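You operate a simulated robot arm through the tools that you are given. There is no shell and no other tool. Be economical: measure what you need, move in short steps, check, and stop when the job is done.

Carry out the task below with a simulated robot arm. There is one attempt and no reset: what you move stays moved.

TASK
Calm the foaming stand bottle at 80 rpm, then uncouple it.
Fine: wait till the foam is gone; then switch off, collar down, plate back, shaft in hole 3 of the shaft rack.

It is judged by the outcome, as a careful person would: the job done as asked, and still so three seconds after it is handed in. It fails if anything else is knocked over, pushed out of place, dropped, spilled or broken.

THE ROBOT
A 6-joint arm with a two-finger gripper, on a carriage that runs on a rail from [-553, 916] to [553, -916] (x, y) and turns from -3.002 to 2.81 rad about z. Base frame: it is fixed where the carriage stands at the start and does not move with it; the origin is on the floor, on the carriage's upright axis, x ahead of it, y to its left, z up; the surface under the hand at the start is at about z = 850. Lengths are in mm, angles in rad, forces in N, time in s.
Its first joint turns from -2.007 to 2.007 rad. Places, roughly: grey band collar [1300, -400, 1000]; grey band shaft [1250, -500, 1000]; hole 3 of the shaft rack [1200, -500, 900]; stand control box [900, -100, 900]; stand drive plate [800, 0, 1300]; stand key switch [1000, -100, 1000]. Payload 3.43 kg.
Tool frame: the origin (TCP) lies between the finger pads and is the grasp point; the fingertips stand 30 mm ahead of it; z points along the fingers, y is the line along which they close. Largest opening 104 mm; the body of the gripper starts 57 mm behind the TCP.
Orientation is that of the tool frame in the base frame, as a unit quaternion [x, y, z, w]. With the fingers straight down and closing along the base's y, the tool's x points along the base's -x, its y along +y and its z along -z.

THE INTERFACE
- The arm moves only by the tool arm_command. Its argument "deltas" is a list of rows, each a list of 3 entries, a list of its own where there are three numbers: the shift along the tool's x, y, z in cm, then the turn, a rotation vector about the tool's x, y, z in rad, then the gripper command, from -1 (fully open) to 1 (shut), values between in proportion. In form: [[[dx, dy, dz], [rx, ry, rz], fingers], ...]. A call has 1 to 8 rows; each row is the pose to reach, as a shift and turn from the pose commanded when the call began, along the tool's axes at that moment. Rows are played at 5 a second. More than 50 mm and 0.15 rad between two rows, or a gripper value outside its range, and nothing of the call is played. A pose out of reach is approached as far as the arm can. The call stops where the force on the tool passes 40 N (or 10 N more than at its start, if that is more) or the arm is blocked; 0.2 s more then pass. The fingers move at their own pace (about 72 mm/s each) and stop on an object; they squeeze with about 33 N. The grip force told is the motor's: it shows also when the fingers shut on nothing. Time passes only in rows, and 0.2 s behind the last, so rows that repeat a pose let the fingers close. It gives the time, the measured TCP pose, the force on the tool (base axes), the opening and the grip force at its end, in the units of the frame above (readings bear some noise), with the torque about the TCP (base axes, N m) and any sound that the robot's microphone picked up.
- Cameras (640 x 400 px; columns grow to the right, rows downward): "scene" is now at [33.9, 172.8, 1670.2]; the picture's right is [-0.24, -0.97, 0.00], its down [-0.40, 0.10, -0.91] and it looks along [0.89, -0.22, -0.41] (base axes); focal length 258 px, centre (320, 200). "wrist" rides on the gripper at [67, 18, -90] in the tool frame; the picture's right is [-0.25, 0.97, 0.00], its down [-0.73, -0.19, -0.66] and it looks along [-0.64, -0.17, 0.75] (tool axes); focal length 218 px, centre (320, 200). There is no depth. A picture from a camera that has moved, and an enlarged one, comes with that camera's place and axes in the base frame and with its lens. The place of the scene camera against the robot may be out by one fixed shift of up to 12 mm in any direction.
- snapshot(camera): a new picture of that camera. It takes no simulated time.
- raise_lower(by): slides the trunk up (or, below 0, down) by that many mm; the arm and the scene camera ride with it, the base frame stays. It gives what a move gives, with no picture.
- steer(legs): drives the robot by 1 to 6 legs, each [ahead, left, turn to the left] in mm, mm and rad, along the robot's own axes; the way and the turn of a leg run together, so that a leg with both is an arc; at most 1500 mm and 3.142 rad a leg. The arm and the cameras ride along, it lands a little off, and it stops where it bumps. It keeps to its track: a leg is cut to what the track allows. It gives what a move gives.
- pan_tilt(pan, tilt): turns the head with the scene camera to pan (to the left, within 2.705 rad either way) and tilt (down, from -0.506 to 1.204), counted from straight ahead of the robot. It gives what a move gives.
- close_up(camera, box): a new picture of the part [left, top, right, bottom] of that camera's present view, enlarged. It takes no simulated time.
- job_done(): hands the job in; it is judged then, once.

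Go step by step. Nothing tells you exact positions but the pictures and the camera data: compare them with the known pose of the tool, close in by small moves and look again before you grip or let go. The budget is 120 turns and 78 pictures, counting those below and the enlarged ones. Unless the task says otherwise, let go and move clear before handing in, and close with one line.

The tools are called after "Request:" as name(argument=value, ...) on one line, values as JSON. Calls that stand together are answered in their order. arm_command: Moves the arm, as the interface text tells. Its arguments: {"type":"object","properties":{"deltas":{"type":"array","items":{"type":"array"}}},"required":["deltas"]} The other tools are called the same way: raise_lower (by) slides the trunk up or down; steer (legs) drives the base; pan_tilt (pan, tilt) turns the head that bears the scene camera; snapshot (camera) takes a picture; close_up (camera, box) takes an enlarged picture of a part of a camera's view; job_done () hands the job in.

At the start:

```text
time_s: 0.0
tool_pos: [709.7, -1.2, 1547.9]
orientation: [-0.001, 1.0, 0.0, 0.0]
contact_force: [0.0, 0.0, -0.3]
moment: [0.02, 0.04, -0.04]
finger_gap: 104.2
finger_force: 0.0
trunk travel left (down, up): [-700.0, 290.0]
robot x, y, heading: [-4.1, 4.4, -0.004]
head pan, tilt: [-0.241, 0.421]
```

scene: 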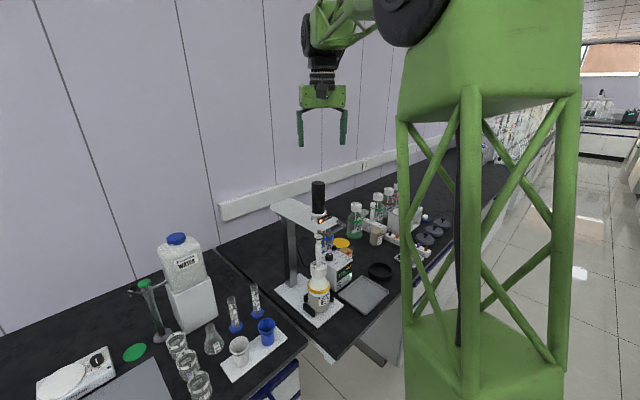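
wrist: 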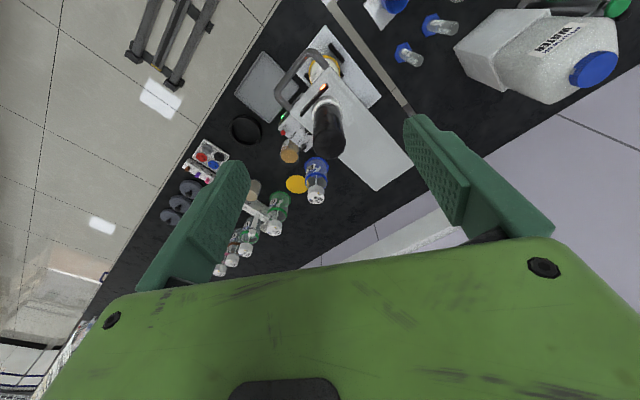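

I see a stirrer stand with a motor, bottle and control box roughly in mid-picture. I'll take enlarged views first.

Request:
close_up(camera="scene", box=[260, 170, 400, 330])

Request:
close_up(camera="scene", box=[320, 170, 460, 280])

Request:
close_up(camera="wrist", box=[160, 20, 420, 280])

```text
2.50 times, centred on (330, 250) of scene
camera zoom: at [33.9, 172.8, 1670.2], right [-0.24, -0.97, 0.0], down [-0.4, 0.1, -0.91], along [0.89, -0.22, -0.41], focal length 645 px, centre (295, 75)
```

zoom: 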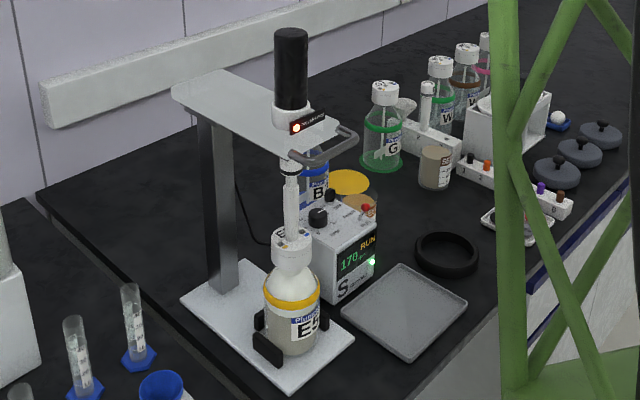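

```text
3.64 times, centred on (390, 225) of scene
camera zoom: at [33.9, 172.8, 1670.2], right [-0.24, -0.97, 0.0], down [-0.4, 0.1, -0.91], along [0.89, -0.22, -0.41], focal length 938 px, centre (66, 109)
```

zoom: 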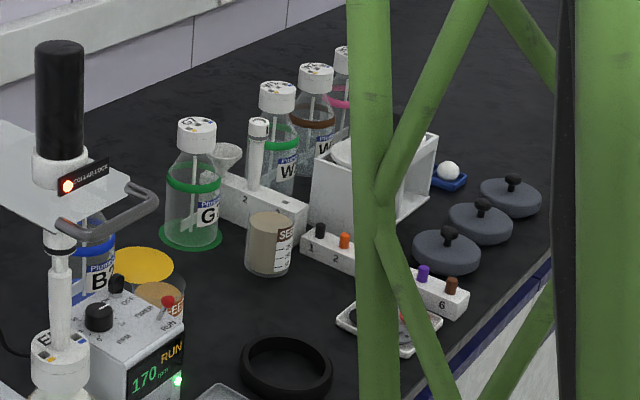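

```text
1.54 times, centred on (290, 150) of wrist
camera zoom: at [641.3, 15.6, 1637.5], right [0.25, 0.97, 0.0], down [0.73, -0.19, 0.66], along [0.64, -0.17, -0.75], focal length 336 px, centre (366, 277)
```

zoom: 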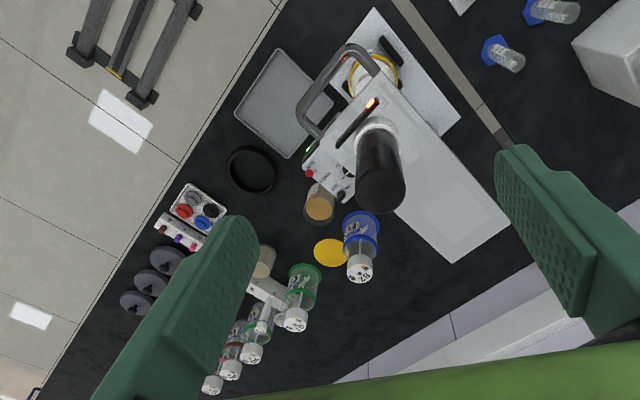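

The stand is near (830, -25), the control box near (917, -85), and the rack to the right. The bench runs parallel to the rail, so I'll slide right and turn square to it.

Request:
steer(legs=[[330, -546, 0], [0, 0, 0.54]])

Request:
pan_tilt(pan=0.3, tilt=0.5)

Request:
snapshot(camera="scene")

Request:
snapshot(camera="wrist")

```text
time_s: 5.1
tool_pos: [939.9, -184.4, 1547.2]
orientation: [-0.265, 0.964, 0.0, 0.0]
contact_force: [-0.6, -0.2, -0.5]
moment: [-0.01, 0.02, 0.01]
finger_gap: 103.7
finger_force: 0.1
trunk travel left (down, up): [-700.0, 290.0]
robot x, y, heading: [325.9, -546.5, 0.533]
head pan, tilt: [-0.241, 0.421]
```

```text
time_s: 6.0
tool_pos: [940.4, -184.7, 1547.8]
orientation: [-0.264, 0.965, 0.0, 0.0]
contact_force: [-0.9, 0.3, 0.3]
moment: [-0.02, 0.04, -0.01]
finger_gap: 104.0
finger_force: 0.0
trunk travel left (down, up): [-700.0, 290.0]
robot x, y, heading: [327.3, -547.0, 0.533]
head pan, tilt: [0.3, 0.499]
```

```text
72 pictures are left
camera scene: at [243.9, -341.0, 1663.0], right [0.74, -0.67, 0.0], down [-0.32, -0.35, -0.88], along [0.59, 0.65, -0.48], focal length 258 px, centre (320, 200)
```

scene: 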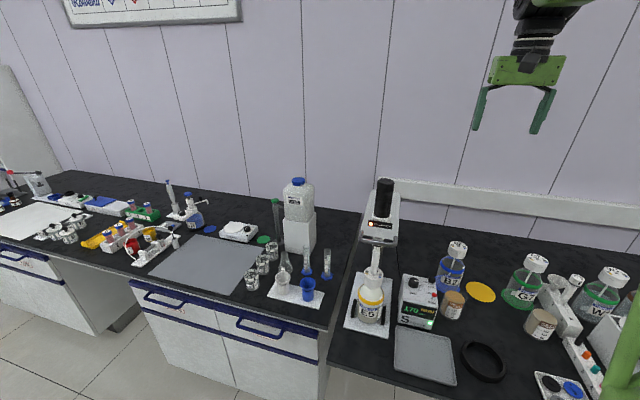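

```text
71 pictures are left
camera wrist: at [872.6, -204.8, 1637.5], right [-0.28, 0.96, 0.0], down [0.72, 0.21, 0.66], along [0.63, 0.18, -0.75], focal length 218 px, centre (320, 200)
```

wrist: 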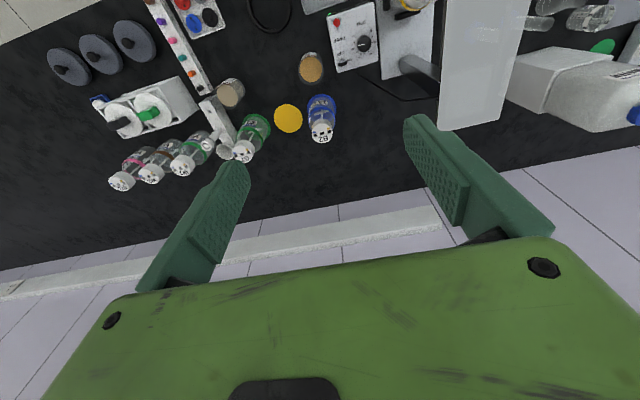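

Request:
close_up(camera="scene", box=[335, 170, 475, 350])

Request:
pan_tilt(pan=-0.05, tilt=0.55)

Request:
close_up(camera="scene", box=[200, 150, 480, 350])

Request:
close_up(camera="wrist", box=[80, 0, 400, 200])

```text
2.22 times, centred on (405, 260) of scene
camera zoom: at [243.9, -341.0, 1663.0], right [0.74, -0.67, 0.0], down [-0.32, -0.35, -0.88], along [0.59, 0.65, -0.48], focal length 573 px, centre (131, 67)
```

zoom: 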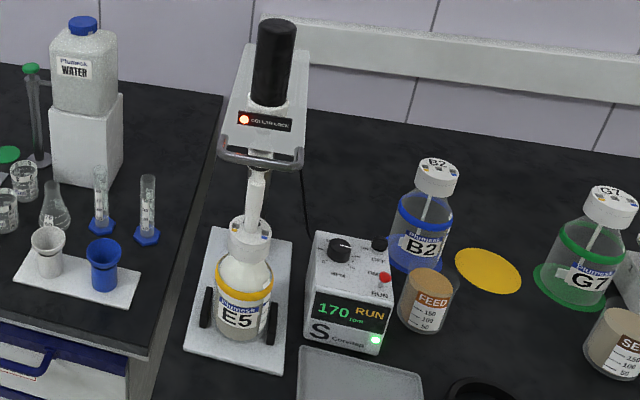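

```text
time_s: 6.8
tool_pos: [941.3, -184.8, 1547.9]
orientation: [-0.264, 0.965, 0.002, 0.0]
contact_force: [-0.7, 0.1, 0.3]
moment: [-0.02, 0.0, 0.02]
finger_gap: 103.9
finger_force: 0.0
trunk travel left (down, up): [-700.0, 290.0]
robot x, y, heading: [329.5, -542.0, 0.532]
head pan, tilt: [-0.051, 0.55]
```

```text
2.00 times, centred on (340, 250) of scene
camera zoom: at [262.2, -366.5, 1658.4], right [0.47, -0.88, 0.0], down [-0.46, -0.24, -0.85], along [0.75, 0.4, -0.52], focal length 516 px, centre (280, 100)
```

zoom: 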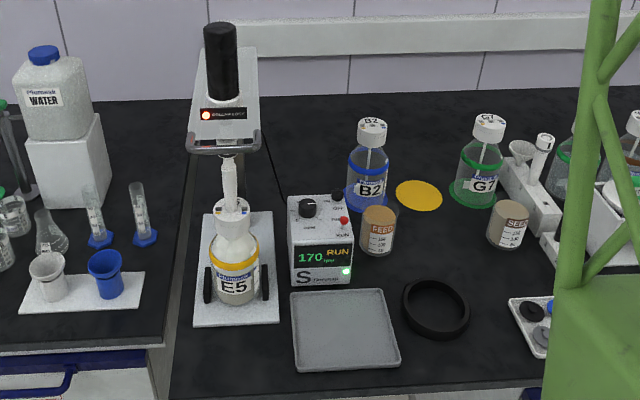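

```text
2.00 times, centred on (240, 100) of wrist
camera zoom: at [872.6, -204.8, 1637.5], right [-0.28, 0.96, 0.0], down [0.72, 0.21, 0.66], along [0.63, 0.18, -0.75], focal length 436 px, centre (480, 400)
```

zoom: 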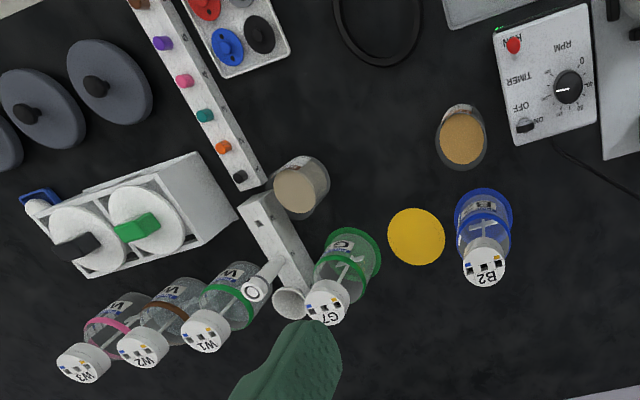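

The stand, box (170 rpm RUN), rack and bottles are identified. Now I bring the wrist camera closer to the box's top panel, staying right of the stand.

Request:
arm_command(deltas=[[[0.88, 0.69, 4.75], [0, 0, 0], -1], [[1.75, 1.38, 9.5], [0, 0, 0], -1], [[2.63, 2.06, 14.25], [0, 0, 0], -1], [[3.5, 2.75, 19], [0, 0, 0], -1], [[4.38, 3.44, 23.75], [0, 0, 0], -1], [[5.25, 4.13, 28.5], [0, 0, 0], -1], [[6.13, 4.81, 33.25], [0, 0, 0], -1], [[7, 5.5, 38], [0, 0, 0], -1]])

Request:
snapshot(camera="wrist")

```text
time_s: 8.7
tool_pos: [851.8, -173.5, 1167.6]
orientation: [-0.264, 0.964, -0.001, 0.0]
contact_force: [-0.2, -0.5, -0.8]
moment: [0.03, -0.01, -0.01]
finger_gap: 104.2
finger_force: 0.1
trunk travel left (down, up): [-700.0, 290.0]
robot x, y, heading: [330.2, -546.9, 0.53]
head pan, tilt: [-0.051, 0.55]
```

```text
67 pictures are left
camera wrist: at [783.8, -193.3, 1256.6], right [-0.28, 0.96, 0.0], down [0.72, 0.21, 0.66], along [0.63, 0.18, -0.75], focal length 218 px, centre (320, 200)
```

wrist: 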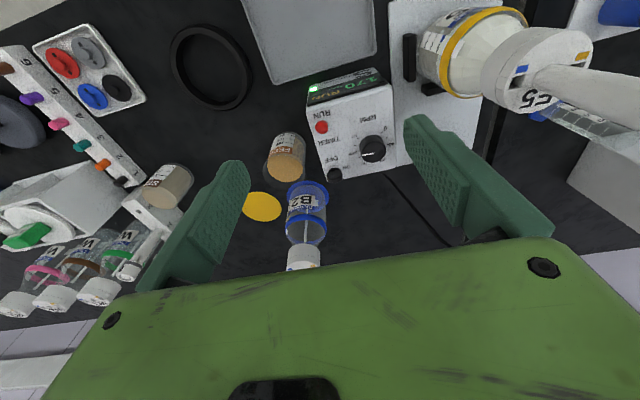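

Request:
close_up(camera="wrist", box=[290, 60, 410, 190])

Request:
close_up(camera="wrist", box=[390, 0, 640, 150])

Request:
close_up(camera="wrist", box=[0, 130, 220, 330])

```text
3.08 times, centred on (350, 125) of wrist
camera zoom: at [783.8, -193.3, 1256.6], right [-0.28, 0.96, 0.0], down [0.72, 0.21, 0.66], along [0.63, 0.18, -0.75], focal length 672 px, centre (228, 431)
```

zoom: 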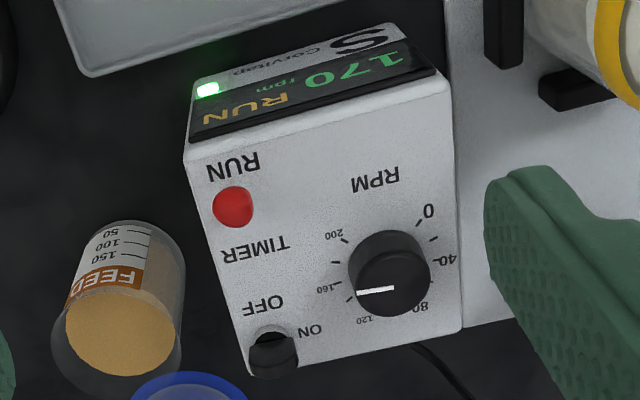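

```text
2.56 times, centred on (515, 75) of wrist
camera zoom: at [783.8, -193.3, 1256.6], right [-0.28, 0.96, 0.0], down [0.72, 0.21, 0.66], along [0.63, 0.18, -0.75], focal length 559 px, centre (-179, 520)
```

zoom: 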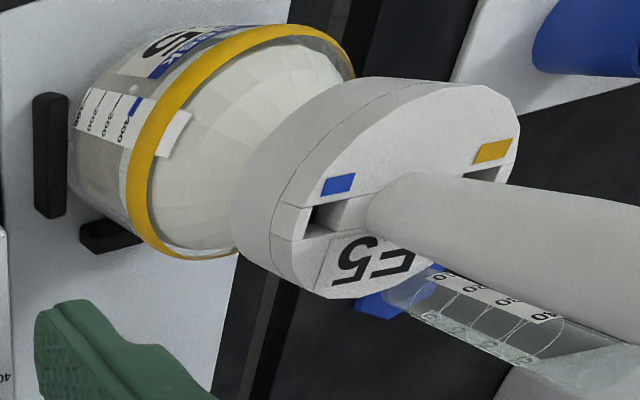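

```text
2.00 times, centred on (110, 230) of wrist
camera zoom: at [783.8, -193.3, 1256.6], right [-0.28, 0.96, 0.0], down [0.72, 0.21, 0.66], along [0.63, 0.18, -0.75], focal length 436 px, centre (740, 140)
```

zoom: 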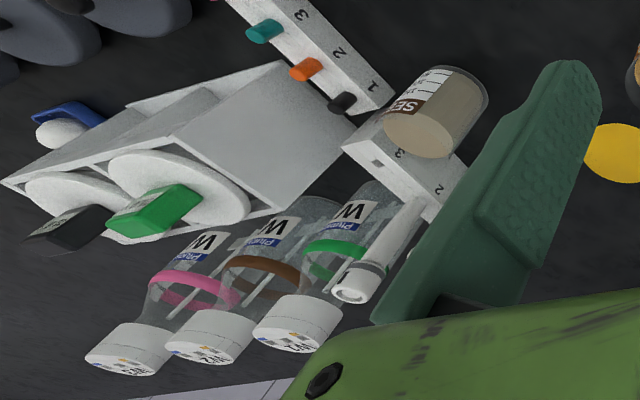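

The knob is at about n 736 / s 534 in the bench frame (≈ x 905, y -85), top z≈997. I'll hover above it and look again before gripping.

Request:
arm_command(deltas=[[[-3, 1.6, 2], [0, 0, 0], -0.3], [[-6, 3.2, 4], [0, 0, 0], -0.3], [[-9.1, 4.9, 7], [0, 0, 0], -0.3], [[-9.1, 4.9, 9], [0, 0, 0], -0.3]])

Request:
snapshot(camera="wrist")

Request:
close_up(camera="scene", box=[250, 150, 450, 300])

```text
time_s: 9.7
tool_pos: [905.9, -85.0, 1076.3]
orientation: [-0.264, 0.964, 0.0, 0.001]
contact_force: [0.7, 0.0, -0.5]
moment: [-0.02, 0.0, 0.01]
finger_gap: 67.6
finger_force: 0.0
trunk travel left (down, up): [-700.0, 290.0]
robot x, y, heading: [327.7, -544.4, 0.533]
head pan, tilt: [-0.051, 0.55]
```

```text
63 pictures are left
camera wrist: at [838.4, -104.7, 1166.6], right [-0.28, 0.96, 0.0], down [0.73, 0.21, 0.66], along [0.63, 0.18, -0.75], focal length 218 px, centre (320, 200)
```

wrist: 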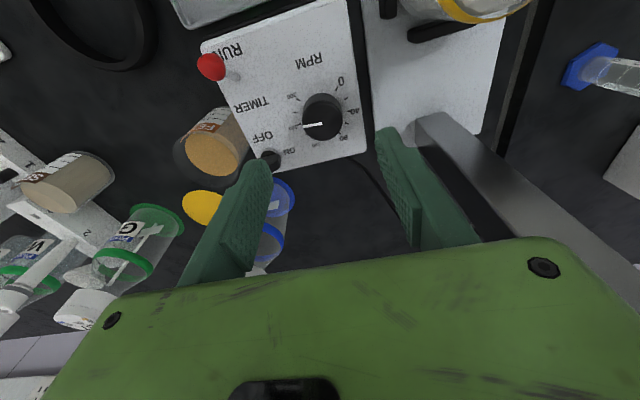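

```text
2.67 times, centred on (350, 225) of scene
camera zoom: at [262.7, -366.1, 1658.3], right [0.47, -0.89, 0.0], down [-0.46, -0.24, -0.85], along [0.75, 0.4, -0.52], focal length 688 px, centre (240, 133)
```

zoom: 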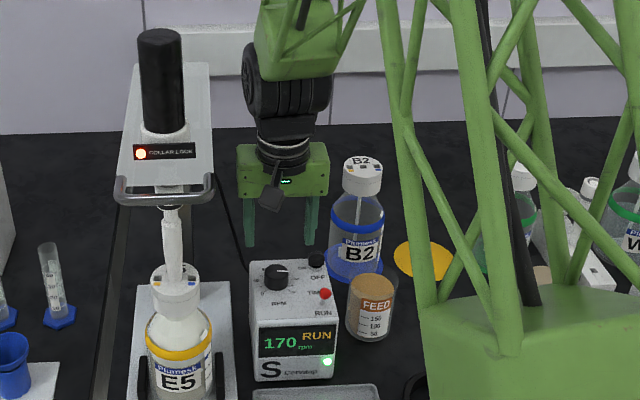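

The knob sits nearly under the TCP. I correct by a few mm, lower a little and look again.

Request:
arm_command(deltas=[[[0.2, 0.1, 1.5], [0, 0, 0], -0.2], [[0.5, 0.2, 3.5], [0, 0, 0], -0.2], [[0.5, 0.2, 3.5], [0, 0, 0], -0.2]])

Request:
close_up(camera="wrist", box=[180, 0, 500, 200])

Request:
close_up(camera="scene", box=[320, 210, 400, 300])

```text
time_s: 10.4
tool_pos: [901.0, -84.8, 1043.1]
orientation: [-0.264, 0.965, 0.001, 0.0]
contact_force: [0.7, 0.0, -0.3]
moment: [-0.01, -0.03, 0.0]
finger_gap: 62.3
finger_force: 0.0
trunk travel left (down, up): [-700.0, 290.0]
robot x, y, heading: [325.6, -545.5, 0.532]
head pan, tilt: [-0.051, 0.55]
```

```text
2.00 times, centred on (340, 100) of wrist
camera zoom: at [832.8, -105.3, 1132.4], right [-0.28, 0.96, 0.0], down [0.72, 0.21, 0.66], along [0.63, 0.18, -0.75], focal length 436 px, centre (280, 400)
```

zoom: 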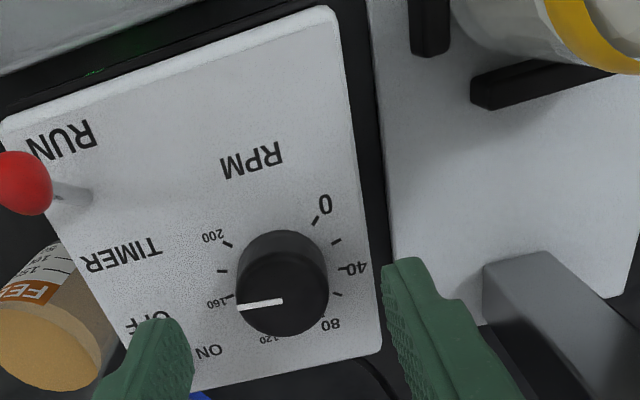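

```text
4.44 times, centred on (360, 255) of scene
camera zoom: at [262.6, -366.3, 1658.4], right [0.47, -0.89, 0.0], down [-0.46, -0.24, -0.85], along [0.75, 0.4, -0.52], focal length 1146 px, centre (142, -44)
```

zoom: 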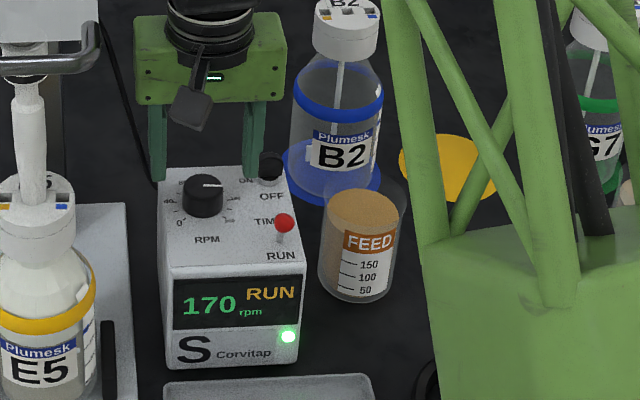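

Well centred: knob axis ≈ TCP, panel z≈976. Lowering to tips ≈ 983, gripping, then turning counter-clockwise a first bit to see the calibration.

Request:
arm_command(deltas=[[[0, 0, 1.5], [0, 0, 0], -0.2], [[0, 0, 3.0], [0, 0, 0], -0.2], [[0, 0, 3.0], [0, 0, 0], 1], [[0, 0, 3.0], [0, 0, 0], 1], [[0, 0, 3.0], [0, 0, 0], 1]])

Request:
arm_command(deltas=[[[0, 0, 0], [0, 0, -0.13], 1], [[0, 0, 0], [0, 0, -0.26], 1], [[0, 0, 0], [0, 0, -0.39], 1], [[0, 0, 0], [0, 0, -0.52], 1], [[0, 0, 0], [0, 0, -0.65], 1], [[0, 0, 0], [0, 0, -0.78], 1], [[0, 0, 0], [0, 0, -0.9], 1]])

Request:
close_up(camera="scene", box=[320, 210, 400, 300])

```text
time_s: 11.7
tool_pos: [900.9, -84.4, 1013.6]
orientation: [-0.264, 0.965, 0.0, 0.0]
contact_force: [-0.3, -0.7, 0.3]
moment: [0.06, -0.12, 0.01]
finger_gap: 32.5
finger_force: 45.3
trunk travel left (down, up): [-700.0, 290.0]
robot x, y, heading: [331.2, -545.2, 0.532]
head pan, tilt: [-0.051, 0.55]
```

```text
time_s: 13.2
tool_pos: [904.7, -88.7, 1013.3]
orientation: [-0.636, 0.772, 0.0, 0.002]
contact_force: [4.3, -3.4, 3.5]
moment: [-1.2, -0.24, -0.01]
finger_gap: 32.5
finger_force: 44.8
trunk travel left (down, up): [-700.0, 290.0]
robot x, y, heading: [328.1, -548.8, 0.534]
head pan, tilt: [-0.051, 0.55]
stopped in row 7: the force on the tool passed its limit at 42 N (the readings are from after the stop); the commanded pose is now the measured one
```

```text
4.44 times, centred on (360, 255) of scene
camera zoom: at [263.0, -367.2, 1658.2], right [0.46, -0.89, 0.0], down [-0.46, -0.24, -0.85], along [0.76, 0.4, -0.52], focal length 1146 px, centre (142, -44)
```

zoom: 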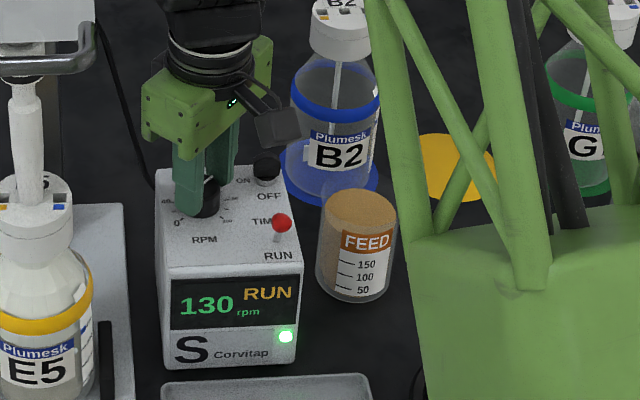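

The dial went 170→130 over 0.84 rad. The side load shows the knob axis is ~6.6 mm off along tool x, so I'll open, recentre and regrip, then turn on.

Request:
arm_command(deltas=[[[0, 0, 0], [0, 0, 0], 0.1], [[0, 0, 0], [0, 0, 0], 0.1], [[-0.33, 0, 0], [0, 0, 0], 0.1], [[-0.66, 0, 0], [0, 0, 0], 0.1], [[-0.66, 0, 0], [0, 0, 0], 1], [[-0.66, 0, 0], [0, 0, 0], 1], [[-0.66, 0, 0], [0, 0, 0], 1]])

Request:
arm_command(deltas=[[[0, 0, 0], [0, 0, -0.13], 1], [[0, 0, 0], [0, 0, -0.26], 1], [[0, 0, 0], [0, 0, -0.39], 1], [[0, 0, 0], [0, 0, -0.52], 1], [[0, 0, 0], [0, 0, -0.65], 1], [[0, 0, 0], [0, 0, -0.78], 1], [[0, 0, 0], [0, 0, -0.9], 1], [[0, 0, 0], [0, 0, -1.02], 1]])

Request:
close_up(camera="scene", box=[320, 210, 400, 300])

```text
time_s: 14.8
tool_pos: [905.1, -79.4, 1013.9]
orientation: [-0.637, 0.771, -0.001, 0.001]
contact_force: [11.2, 0.3, -4.1]
moment: [0.2, -0.47, 0.05]
finger_gap: 32.5
finger_force: 45.1
trunk travel left (down, up): [-700.0, 290.0]
robot x, y, heading: [333.5, -546.6, 0.532]
head pan, tilt: [-0.051, 0.55]
```

```text
time_s: 16.6
tool_pos: [902.3, -81.3, 1012.0]
orientation: [0.933, -0.361, 0.0, 0.0]
contact_force: [-32.0, -12.4, -20.0]
moment: [-0.16, 1.02, -0.09]
finger_gap: 32.7
finger_force: 45.1
trunk travel left (down, up): [-700.0, 290.0]
robot x, y, heading: [333.0, -543.5, 0.528]
head pan, tilt: [-0.051, 0.55]
```

```text
4.44 times, centred on (360, 255) of scene
camera zoom: at [261.4, -366.8, 1658.2], right [0.46, -0.89, 0.0], down [-0.46, -0.24, -0.85], along [0.76, 0.4, -0.52], focal length 1146 px, centre (142, -44)
```

zoom: 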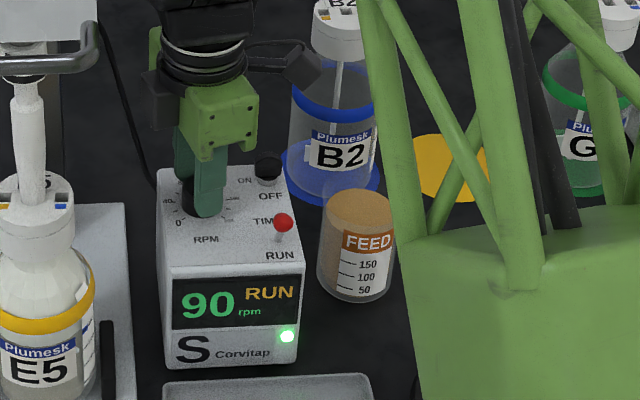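

Display reads 90. I'll relieve the side force by a small shift and turn another quarter radian.

Request:
arm_command(deltas=[[[-0.1, 0.3, -0.1], [0, 0, 0], 1], [[-0.1, 0.3, -0.1], [0, 0, -0.09], 1], [[-0.1, 0.3, -0.1], [0, 0, -0.18], 1], [[-0.1, 0.3, -0.1], [0, 0, -0.25], 1], [[-0.1, 0.3, -0.1], [0, 0, -0.25], 1]])

Request:
close_up(camera="scene", box=[320, 210, 400, 300])

```text
time_s: 17.8
tool_pos: [901.8, -82.0, 1013.8]
orientation: [0.97, -0.242, 0.0, -0.001]
contact_force: [-10.9, -9.5, -27.7]
moment: [-0.21, 0.3, -0.05]
finger_gap: 32.2
finger_force: 44.8
trunk travel left (down, up): [-700.0, 290.0]
robot x, y, heading: [332.7, -546.2, 0.53]
head pan, tilt: [-0.051, 0.55]
```

```text
4.44 times, centred on (360, 255) of scene
camera zoom: at [263.2, -366.5, 1658.3], right [0.46, -0.89, 0.0], down [-0.46, -0.24, -0.85], along [0.76, 0.4, -0.52], focal length 1146 px, centre (142, -44)
```

zoom: 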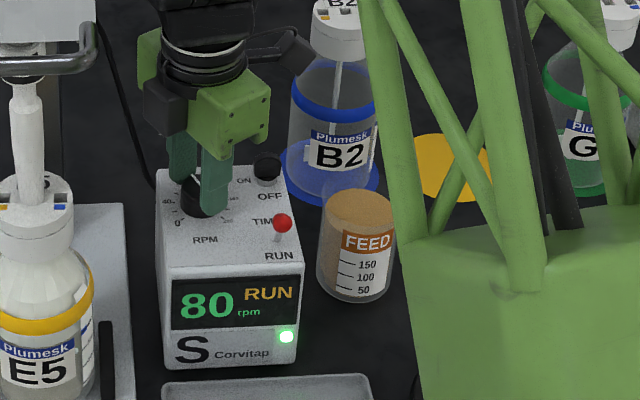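

80 rpm it is. I release, rise straight up, and then unwind the wrist.

Request:
arm_command(deltas=[[[0, 0, 0], [0, 0, 0], 0.1], [[0, 0, 0], [0, 0, 0], 0.0], [[0, 0, -2], [0, 0, 0], 0.0], [[0, 0, -5], [0, 0, 0], 0.0], [[0, 0, -8], [0, 0, 0.1], 0.0], [[0, 0, -8], [0, 0, 0.25], 0.0], [[0, 0, -8], [0, 0, 0.4], 0.0], [[0, 0, -8], [0, 0, 0.55], 0.0]])

Request:
arm_command(deltas=[[[0, 0, 0], [0, 0, 0.15], -0.3], [[0, 0, 0], [0, 0, 0.3], -0.3], [[0, 0, 0], [0, 0, 0.45], -0.3], [[0, 0, 0], [0, 0, 0.6], -0.3], [[0, 0, 0], [0, 0, 0.75], -0.3], [[0, 0, 0], [0, 0, 0.9], -0.3], [[0, 0, 0], [0, 0, 1.05], -0.3], [[0, 0, 0], [0, 0, 1.2], -0.3]])

Request:
close_up(camera="scene", box=[250, 130, 410, 310])

```text
time_s: 19.6
tool_pos: [899.9, -82.5, 1094.2]
orientation: [0.866, -0.499, 0.001, -0.001]
contact_force: [-0.3, -0.1, -0.6]
moment: [-0.01, 0.01, 0.01]
finger_gap: 52.0
finger_force: 0.2
trunk travel left (down, up): [-700.0, 290.0]
robot x, y, heading: [329.0, -544.8, 0.533]
head pan, tilt: [-0.051, 0.55]
```

```text
time_s: 21.4
tool_pos: [900.9, -81.0, 1094.0]
orientation: [-0.434, 0.901, 0.001, 0.0]
contact_force: [-0.1, -0.5, -0.5]
moment: [-0.03, 0.0, 0.0]
finger_gap: 67.6
finger_force: 0.0
trunk travel left (down, up): [-700.0, 290.0]
robot x, y, heading: [329.9, -545.8, 0.529]
head pan, tilt: [-0.051, 0.55]
```

```text
2.22 times, centred on (330, 220) of scene
camera zoom: at [262.6, -366.7, 1658.4], right [0.46, -0.89, 0.0], down [-0.46, -0.24, -0.85], along [0.76, 0.4, -0.52], focal length 573 px, centre (298, 156)
```

zoom: 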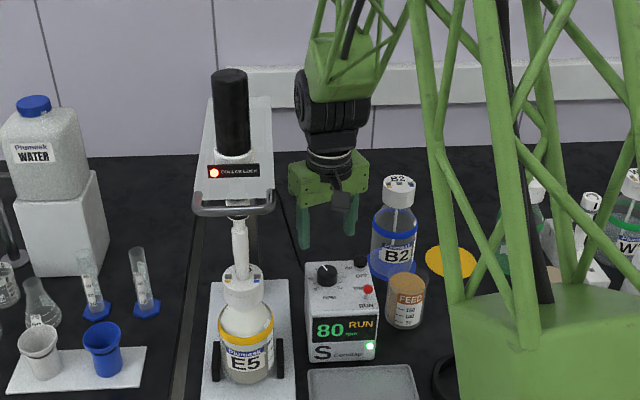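

Now a look at the foam and at the key switch.

Request:
close_up(camera="scene", box=[290, 210, 350, 310])

Request:
snapshot(camera="wrist")

```text
4.00 times, centred on (320, 260) of scene
camera zoom: at [262.6, -366.7, 1658.4], right [0.46, -0.89, 0.0], down [-0.46, -0.24, -0.85], along [0.76, 0.4, -0.52], focal length 1032 px, centre (320, -40)
```

zoom: 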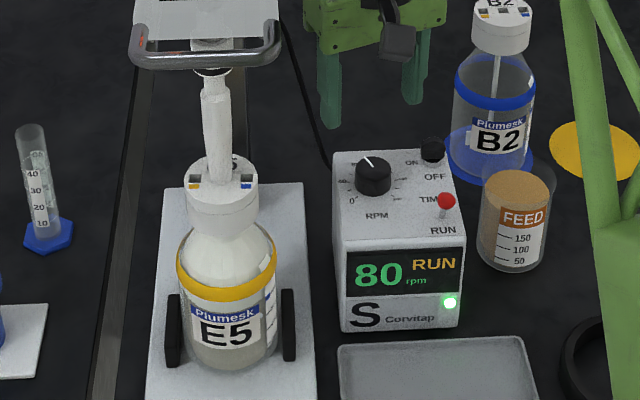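

```text
54 pictures are left
camera wrist: at [844.0, -123.9, 1184.1], right [-0.6, 0.8, 0.0], down [0.6, 0.45, 0.66], along [0.53, 0.39, -0.75], focal length 218 px, centre (320, 200)
```

wrist: 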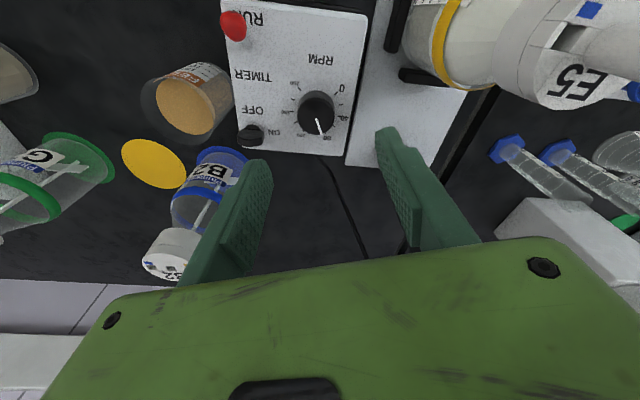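

White foam still fills the bottle shoulder. While it settles I unwind the rest and study the key.

Request:
arm_command(deltas=[[[0, 0, 0], [0, 0, 0.12], -0.3], [[0, 0, 0], [0, 0, 0.24], -0.3], [[0, 0, 0], [0, 0, 0.36], -0.3], [[0, 0, 0], [0, 0, 0.36], -0.3], [[0, 0, 0], [0, 0, 0.36], -0.3], [[0, 0, 0], [0, 0, 0.36], -0.3], [[0, 0, 0], [0, 0, 0.36], -0.3], [[0, 0, 0], [0, 0, 0.36], -0.3]])

Request:
close_up(camera="wrist", box=[190, 20, 380, 180])

```text
time_s: 23.2
tool_pos: [901.1, -82.6, 1093.8]
orientation: [-0.267, 0.964, 0.001, 0.001]
contact_force: [-0.1, -0.4, 0.5]
moment: [-0.02, 0.0, 0.01]
finger_gap: 67.8
finger_force: 0.1
trunk travel left (down, up): [-700.0, 290.0]
robot x, y, heading: [329.6, -549.2, 0.534]
head pan, tilt: [-0.051, 0.55]
```

```text
2.50 times, centred on (285, 100) of wrist
camera zoom: at [832.6, -102.2, 1184.2], right [-0.28, 0.96, 0.0], down [0.72, 0.21, 0.66], along [0.63, 0.19, -0.75], focal length 546 px, centre (408, 450)
```

zoom: 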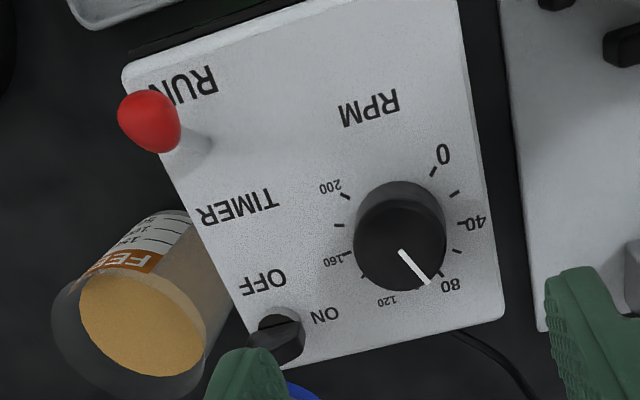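

The key is a rotary knob with a ridge near n 758, s 587. I'll move over for a closer view while the foam settles.

Request:
arm_command(deltas=[[[0.9, -3, 0.5], [0, 0, 0], -0.3], [[1.85, -6, 1], [0, 0, 0], -0.3], [[1.85, -6, 3], [0, 0, 0], -0.3], [[1.85, -6, 3], [0, 0, 0], -0.3], [[1.85, -6, 3], [0, 0, 0], -0.3], [[1.85, -6, 3], [0, 0, 0], -0.3], [[1.85, -6, 3], [0, 0, 0], -0.3], [[1.85, -6, 3], [0, 0, 0], -0.3]])

Request:
close_up(camera="wrist", box=[220, 40, 420, 200])

Request:
close_up(camera="scene", box=[290, 210, 370, 310])

```text
time_s: 25.0
tool_pos: [915.4, -142.5, 1064.2]
orientation: [-0.268, 0.963, 0.0, 0.001]
contact_force: [0.3, -0.4, 0.3]
moment: [0.01, 0.01, 0.03]
finger_gap: 67.2
finger_force: 0.0
trunk travel left (down, up): [-700.0, 290.0]
robot x, y, heading: [330.2, -543.1, 0.537]
head pan, tilt: [-0.051, 0.55]
```

```text
2.50 times, centred on (320, 120) of wrist
camera zoom: at [847.7, -163.1, 1153.7], right [-0.28, 0.96, 0.0], down [0.72, 0.21, 0.66], along [0.63, 0.19, -0.75], focal length 546 px, centre (320, 400)
```

zoom: 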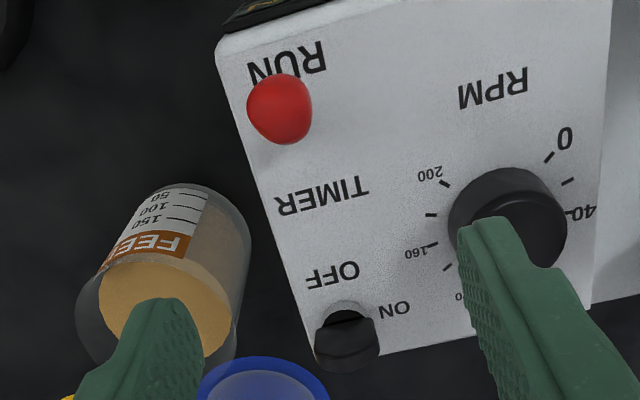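

```text
4.00 times, centred on (330, 260) of scene
camera zoom: at [262.6, -366.7, 1658.4], right [0.46, -0.89, 0.0], down [-0.46, -0.24, -0.85], along [0.76, 0.4, -0.52], focal length 1032 px, centre (280, -40)
```

zoom: 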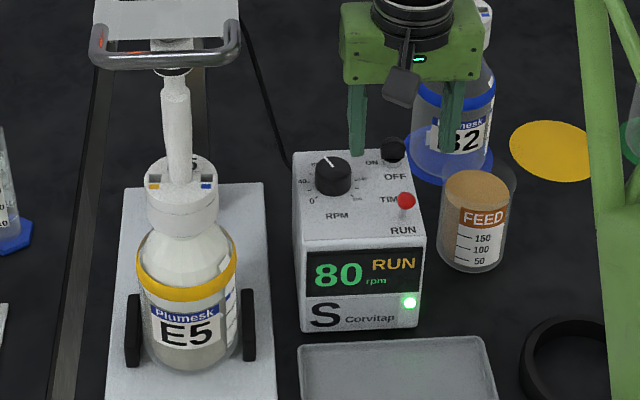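

Request:
close_up(camera="wrist", box=[300, 140, 360, 195])

Request:
close_up(camera="scene", box=[335, 235, 370, 265])

```text
7.27 times, centred on (330, 168) of wrist
camera zoom: at [847.7, -163.1, 1153.7], right [-0.28, 0.96, 0.0], down [0.72, 0.21, 0.66], along [0.63, 0.19, -0.75], focal length 1587 px, centre (247, 436)
```

zoom: 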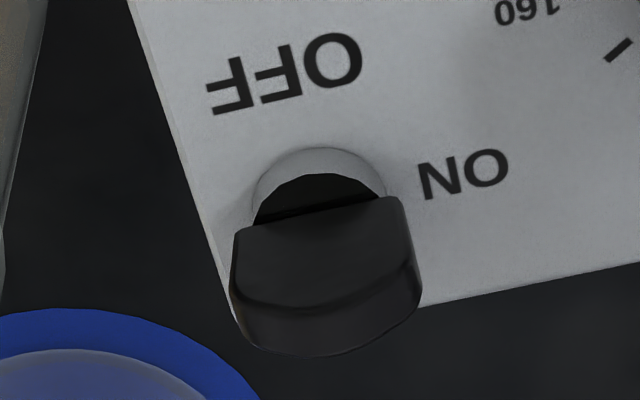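

```text
13.33 times, centred on (352, 250) of scene
camera zoom: at [262.6, -366.7, 1658.4], right [0.46, -0.89, 0.0], down [-0.46, -0.24, -0.85], along [0.76, 0.4, -0.52], focal length 3439 px, centre (-113, -467)
```

zoom: 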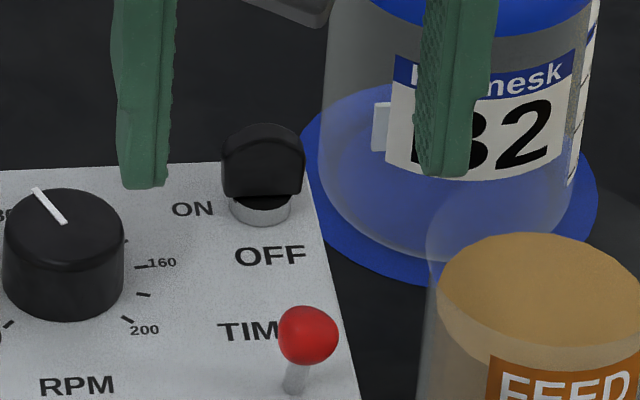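

The key's head is a plate lying along s (ON), to be turned a quarter turn counter-clockwise to OFF. I'll pre-rotate the gripper so it closes across the plate's faces, and meanwhile foam time passes.

Request:
arm_command(deltas=[[[0, 0, -3], [0, 0, 0.14], -0.3], [[-1.5, 0, -3], [0, 0, 0.28], -0.3], [[-3, 0, -3], [0, 0, 0.42], -0.3], [[-4.5, -0.1, -3], [0, 0, 0.56], -0.3], [[-4.5, -0.1, -3], [0, 0, 0.7], -0.3], [[-4.5, -0.1, -3], [0, 0, 0.84], -0.3], [[-4.5, -0.1, -3], [0, 0, 0.98], -0.3], [[-4.5, -0.1, -3], [0, 0, 1.12], -0.3]])

Request:
arm_command(deltas=[[[0, 0, 0], [0, 0, 0.14], -0.3], [[0, 0, 0], [0, 0, 0.28], -0.3], [[0, 0, 0], [0, 0, 0.42], -0.3], [[0, 0, 0], [0, 0, 0.45], -0.3], [[0, 0, 0], [0, 0, 0.45], -0.3], [[0, 0, 0], [0, 0, 0.45], -0.3], [[0, 0, 0], [0, 0, 0.45], -0.3], [[0, 0, 0], [0, 0, 0.45], -0.3]])

Request:
snapshot(camera="wrist")

Request:
close_up(camera="scene", box=[290, 210, 370, 310])

```text
time_s: 26.8
tool_pos: [954.2, -120.2, 1093.7]
orientation: [0.287, 0.958, 0.001, 0.001]
contact_force: [-0.7, 0.2, 0.1]
moment: [-0.01, 0.01, 0.01]
finger_gap: 67.6
finger_force: 0.1
trunk travel left (down, up): [-700.0, 290.0]
robot x, y, heading: [329.4, -550.3, 0.535]
head pan, tilt: [-0.051, 0.55]
```

```text
time_s: 28.6
tool_pos: [955.4, -119.2, 1094.5]
orientation: [0.493, 0.87, 0.001, 0.0]
contact_force: [-0.5, -0.3, 0.1]
moment: [0.02, 0.01, 0.0]
finger_gap: 67.7
finger_force: 0.0
trunk travel left (down, up): [-700.0, 290.0]
robot x, y, heading: [333.1, -544.5, 0.532]
head pan, tilt: [-0.051, 0.55]
```

```text
48 pictures are left
camera wrist: at [933.8, -54.9, 1184.2], right [0.96, 0.28, 0.0], down [0.21, -0.72, 0.66], along [0.19, -0.63, -0.75], focal length 218 px, centre (320, 200)
```

wrist: 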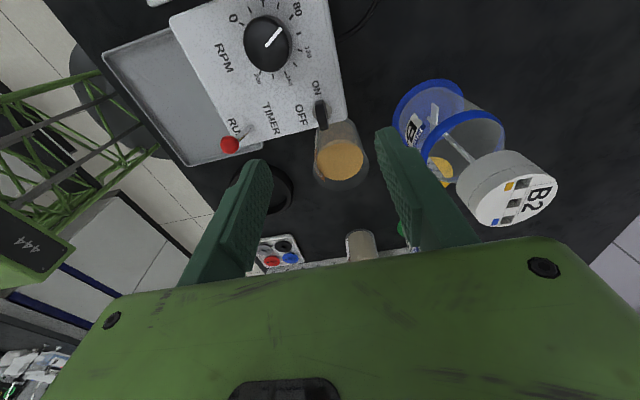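

```text
4.00 times, centred on (330, 260) of scene
camera zoom: at [262.6, -366.7, 1658.4], right [0.46, -0.89, 0.0], down [-0.46, -0.24, -0.85], along [0.76, 0.4, -0.52], focal length 1032 px, centre (280, -40)
```

zoom: 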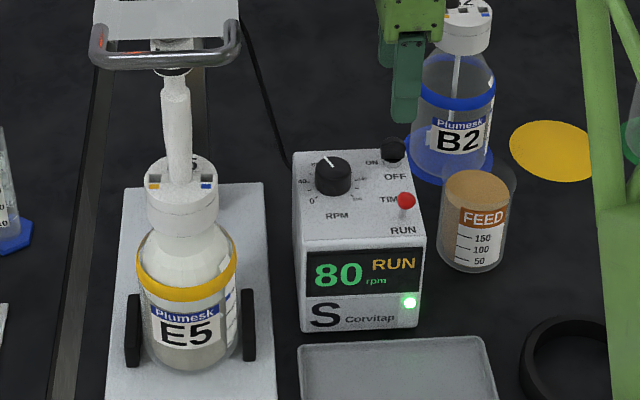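

The key is directly below the TCP. The foam appears to be sinking; I wait.

Request:
arm_command(deltas=[[[0, 0, 0], [0, 0, 0], -0.3], [[0, 0, 0], [0, 0, 0], -0.3], [[0, 0, 0], [0, 0, 0], -0.3], [[0, 0, 0], [0, 0, 0], -0.3], [[0, 0, 0], [0, 0, 0], -0.3], [[0, 0, 0], [0, 0, 0], -0.3], [[0, 0, 0], [0, 0, 0], -0.3], [[0, 0, 0], [0, 0, 0], -0.3]])

Request:
arm_command(deltas=[[[0, 0, 0], [0, 0, 0], -0.3], [[0, 0, 0], [0, 0, 0], -0.3], [[0, 0, 0], [0, 0, 0], -0.3], [[0, 0, 0], [0, 0, 0], -0.3], [[0, 0, 0], [0, 0, 0], -0.3], [[0, 0, 0], [0, 0, 0], -0.3], [[0, 0, 0], [0, 0, 0], -0.3], [[0, 0, 0], [0, 0, 0], -0.3]])

Request:
arm_command(deltas=[[[0, 0, 0], [0, 0, 0], -0.3], [[0, 0, 0], [0, 0, 0], -0.3], [[0, 0, 0], [0, 0, 0], -0.3], [[0, 0, 0], [0, 0, 0], -0.3], [[0, 0, 0], [0, 0, 0], -0.3], [[0, 0, 0], [0, 0, 0], -0.3], [[0, 0, 0], [0, 0, 0], -0.3], [[0, 0, 0], [0, 0, 0], -0.3]])

Request:
close_up(camera="scene", box=[290, 210, 350, 310])

```text
time_s: 30.4
tool_pos: [955.6, -120.6, 1095.3]
orientation: [0.492, 0.87, 0.0, 0.001]
contact_force: [0.7, 0.5, 0.3]
moment: [0.01, -0.02, 0.0]
finger_gap: 67.6
finger_force: 0.0
trunk travel left (down, up): [-700.0, 290.0]
robot x, y, heading: [326.9, -544.3, 0.532]
head pan, tilt: [-0.051, 0.55]
```

```text
time_s: 32.2
tool_pos: [954.2, -120.8, 1093.9]
orientation: [0.492, 0.87, 0.001, 0.001]
contact_force: [0.0, -0.2, -0.3]
moment: [-0.01, 0.0, -0.02]
finger_gap: 67.4
finger_force: 0.0
trunk travel left (down, up): [-700.0, 290.0]
robot x, y, heading: [329.2, -547.0, 0.535]
head pan, tilt: [-0.051, 0.55]
```

```text
time_s: 34.0
tool_pos: [955.2, -121.7, 1094.6]
orientation: [0.493, 0.87, 0.0, 0.0]
contact_force: [0.0, -0.7, -0.8]
moment: [-0.01, -0.02, 0.04]
finger_gap: 67.6
finger_force: 0.1
trunk travel left (down, up): [-700.0, 290.0]
robot x, y, heading: [332.0, -546.8, 0.528]
head pan, tilt: [-0.051, 0.55]
```

```text
4.00 times, centred on (320, 260) of scene
camera zoom: at [262.6, -366.7, 1658.4], right [0.46, -0.89, 0.0], down [-0.46, -0.24, -0.85], along [0.76, 0.4, -0.52], focal length 1032 px, centre (320, -40)
```

zoom: 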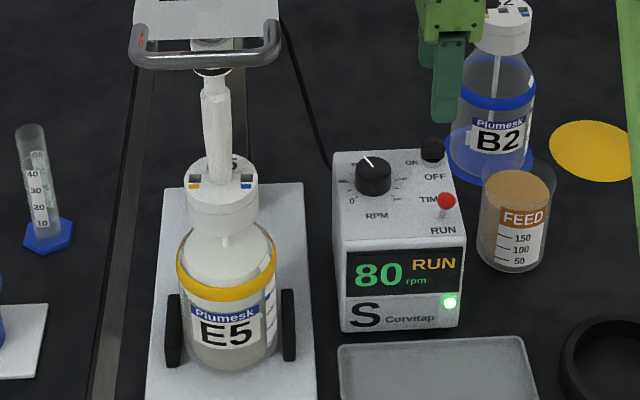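

Foam has dropped below the neck, so I wait more.

Request:
arm_command(deltas=[[[0, 0, 0], [0, 0, 0], -0.3], [[0, 0, 0], [0, 0, 0], -0.3], [[0, 0, 0], [0, 0, 0], -0.3], [[0, 0, 0], [0, 0, 0], -0.3], [[0, 0, 0], [0, 0, 0], -0.3], [[0, 0, 0], [0, 0, 0], -0.3], [[0, 0, 0], [0, 0, 0], -0.3], [[0, 0, 0], [0, 0, 0], -0.3]])

Request:
arm_command(deltas=[[[0, 0, 0], [0, 0, 0], -0.3], [[0, 0, 0], [0, 0, 0], -0.3], [[0, 0, 0], [0, 0, 0], -0.3], [[0, 0, 0], [0, 0, 0], -0.3], [[0, 0, 0], [0, 0, 0], -0.3], [[0, 0, 0], [0, 0, 0], -0.3], [[0, 0, 0], [0, 0, 0], -0.3], [[0, 0, 0], [0, 0, 0], -0.3]])

Request:
arm_command(deltas=[[[0, 0, 0], [0, 0, 0], -0.3], [[0, 0, 0], [0, 0, 0], -0.3], [[0, 0, 0], [0, 0, 0], -0.3], [[0, 0, 0], [0, 0, 0], -0.3], [[0, 0, 0], [0, 0, 0], -0.3], [[0, 0, 0], [0, 0, 0], -0.3], [[0, 0, 0], [0, 0, 0], -0.3], [[0, 0, 0], [0, 0, 0], -0.3]])

Request:
arm_command(deltas=[[[0, 0, 0], [0, 0, 0], -0.3], [[0, 0, 0], [0, 0, 0], -0.3], [[0, 0, 0], [0, 0, 0], -0.3], [[0, 0, 0], [0, 0, 0], -0.3], [[0, 0, 0], [0, 0, 0], -0.3], [[0, 0, 0], [0, 0, 0], -0.3], [[0, 0, 0], [0, 0, 0], -0.3], [[0, 0, 0], [0, 0, 0], -0.3]])

Request:
arm_command(deltas=[[[0, 0, 0], [0, 0, 0], -0.3], [[0, 0, 0], [0, 0, 0], -0.3], [[0, 0, 0], [0, 0, 0], -0.3], [[0, 0, 0], [0, 0, 0], -0.3], [[0, 0, 0], [0, 0, 0], -0.3], [[0, 0, 0], [0, 0, 0], -0.3], [[0, 0, 0], [0, 0, 0], -0.3], [[0, 0, 0], [0, 0, 0], -0.3]])

Request:
close_up(camera="scene", box=[290, 210, 350, 310])

```text
time_s: 35.8
tool_pos: [954.5, -120.8, 1094.9]
orientation: [0.493, 0.87, 0.001, 0.0]
contact_force: [0.0, 0.1, 1.0]
moment: [0.01, 0.01, 0.02]
finger_gap: 67.8
finger_force: 0.0
trunk travel left (down, up): [-700.0, 290.0]
robot x, y, heading: [327.8, -544.3, 0.531]
head pan, tilt: [-0.051, 0.55]
```

```text
time_s: 37.6
tool_pos: [955.1, -121.4, 1095.3]
orientation: [0.492, 0.87, 0.001, 0.0]
contact_force: [-0.3, 0.6, -0.2]
moment: [0.0, 0.01, 0.02]
finger_gap: 67.7
finger_force: 0.1
trunk travel left (down, up): [-700.0, 290.0]
robot x, y, heading: [328.0, -544.0, 0.531]
head pan, tilt: [-0.051, 0.55]
```

```text
time_s: 39.4
tool_pos: [954.9, -120.3, 1094.6]
orientation: [0.492, 0.87, 0.0, 0.0]
contact_force: [-1.9, -0.2, -0.2]
moment: [0.0, 0.0, 0.01]
finger_gap: 67.5
finger_force: 0.1
trunk travel left (down, up): [-700.0, 290.0]
robot x, y, heading: [328.1, -547.0, 0.534]
head pan, tilt: [-0.051, 0.55]
```

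```text
time_s: 41.2
tool_pos: [955.7, -120.8, 1094.7]
orientation: [0.492, 0.87, 0.001, 0.001]
contact_force: [0.2, 1.3, 0.1]
moment: [0.02, 0.03, 0.01]
finger_gap: 67.5
finger_force: 0.1
trunk travel left (down, up): [-700.0, 290.0]
robot x, y, heading: [327.7, -542.1, 0.534]
head pan, tilt: [-0.051, 0.55]
```

```text
time_s: 43.0
tool_pos: [956.0, -120.2, 1094.2]
orientation: [0.492, 0.87, 0.001, 0.0]
contact_force: [-0.3, 0.3, 1.6]
moment: [0.01, 0.01, 0.02]
finger_gap: 67.6
finger_force: 0.1
trunk travel left (down, up): [-700.0, 290.0]
robot x, y, heading: [329.3, -545.9, 0.537]
head pan, tilt: [-0.051, 0.55]
```

```text
4.00 times, centred on (320, 260) of scene
camera zoom: at [262.6, -366.7, 1658.4], right [0.46, -0.89, 0.0], down [-0.46, -0.24, -0.85], along [0.76, 0.4, -0.52], focal length 1032 px, centre (320, -40)
```

zoom: 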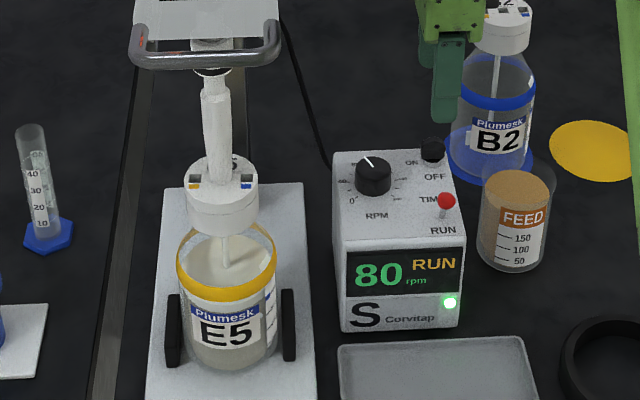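

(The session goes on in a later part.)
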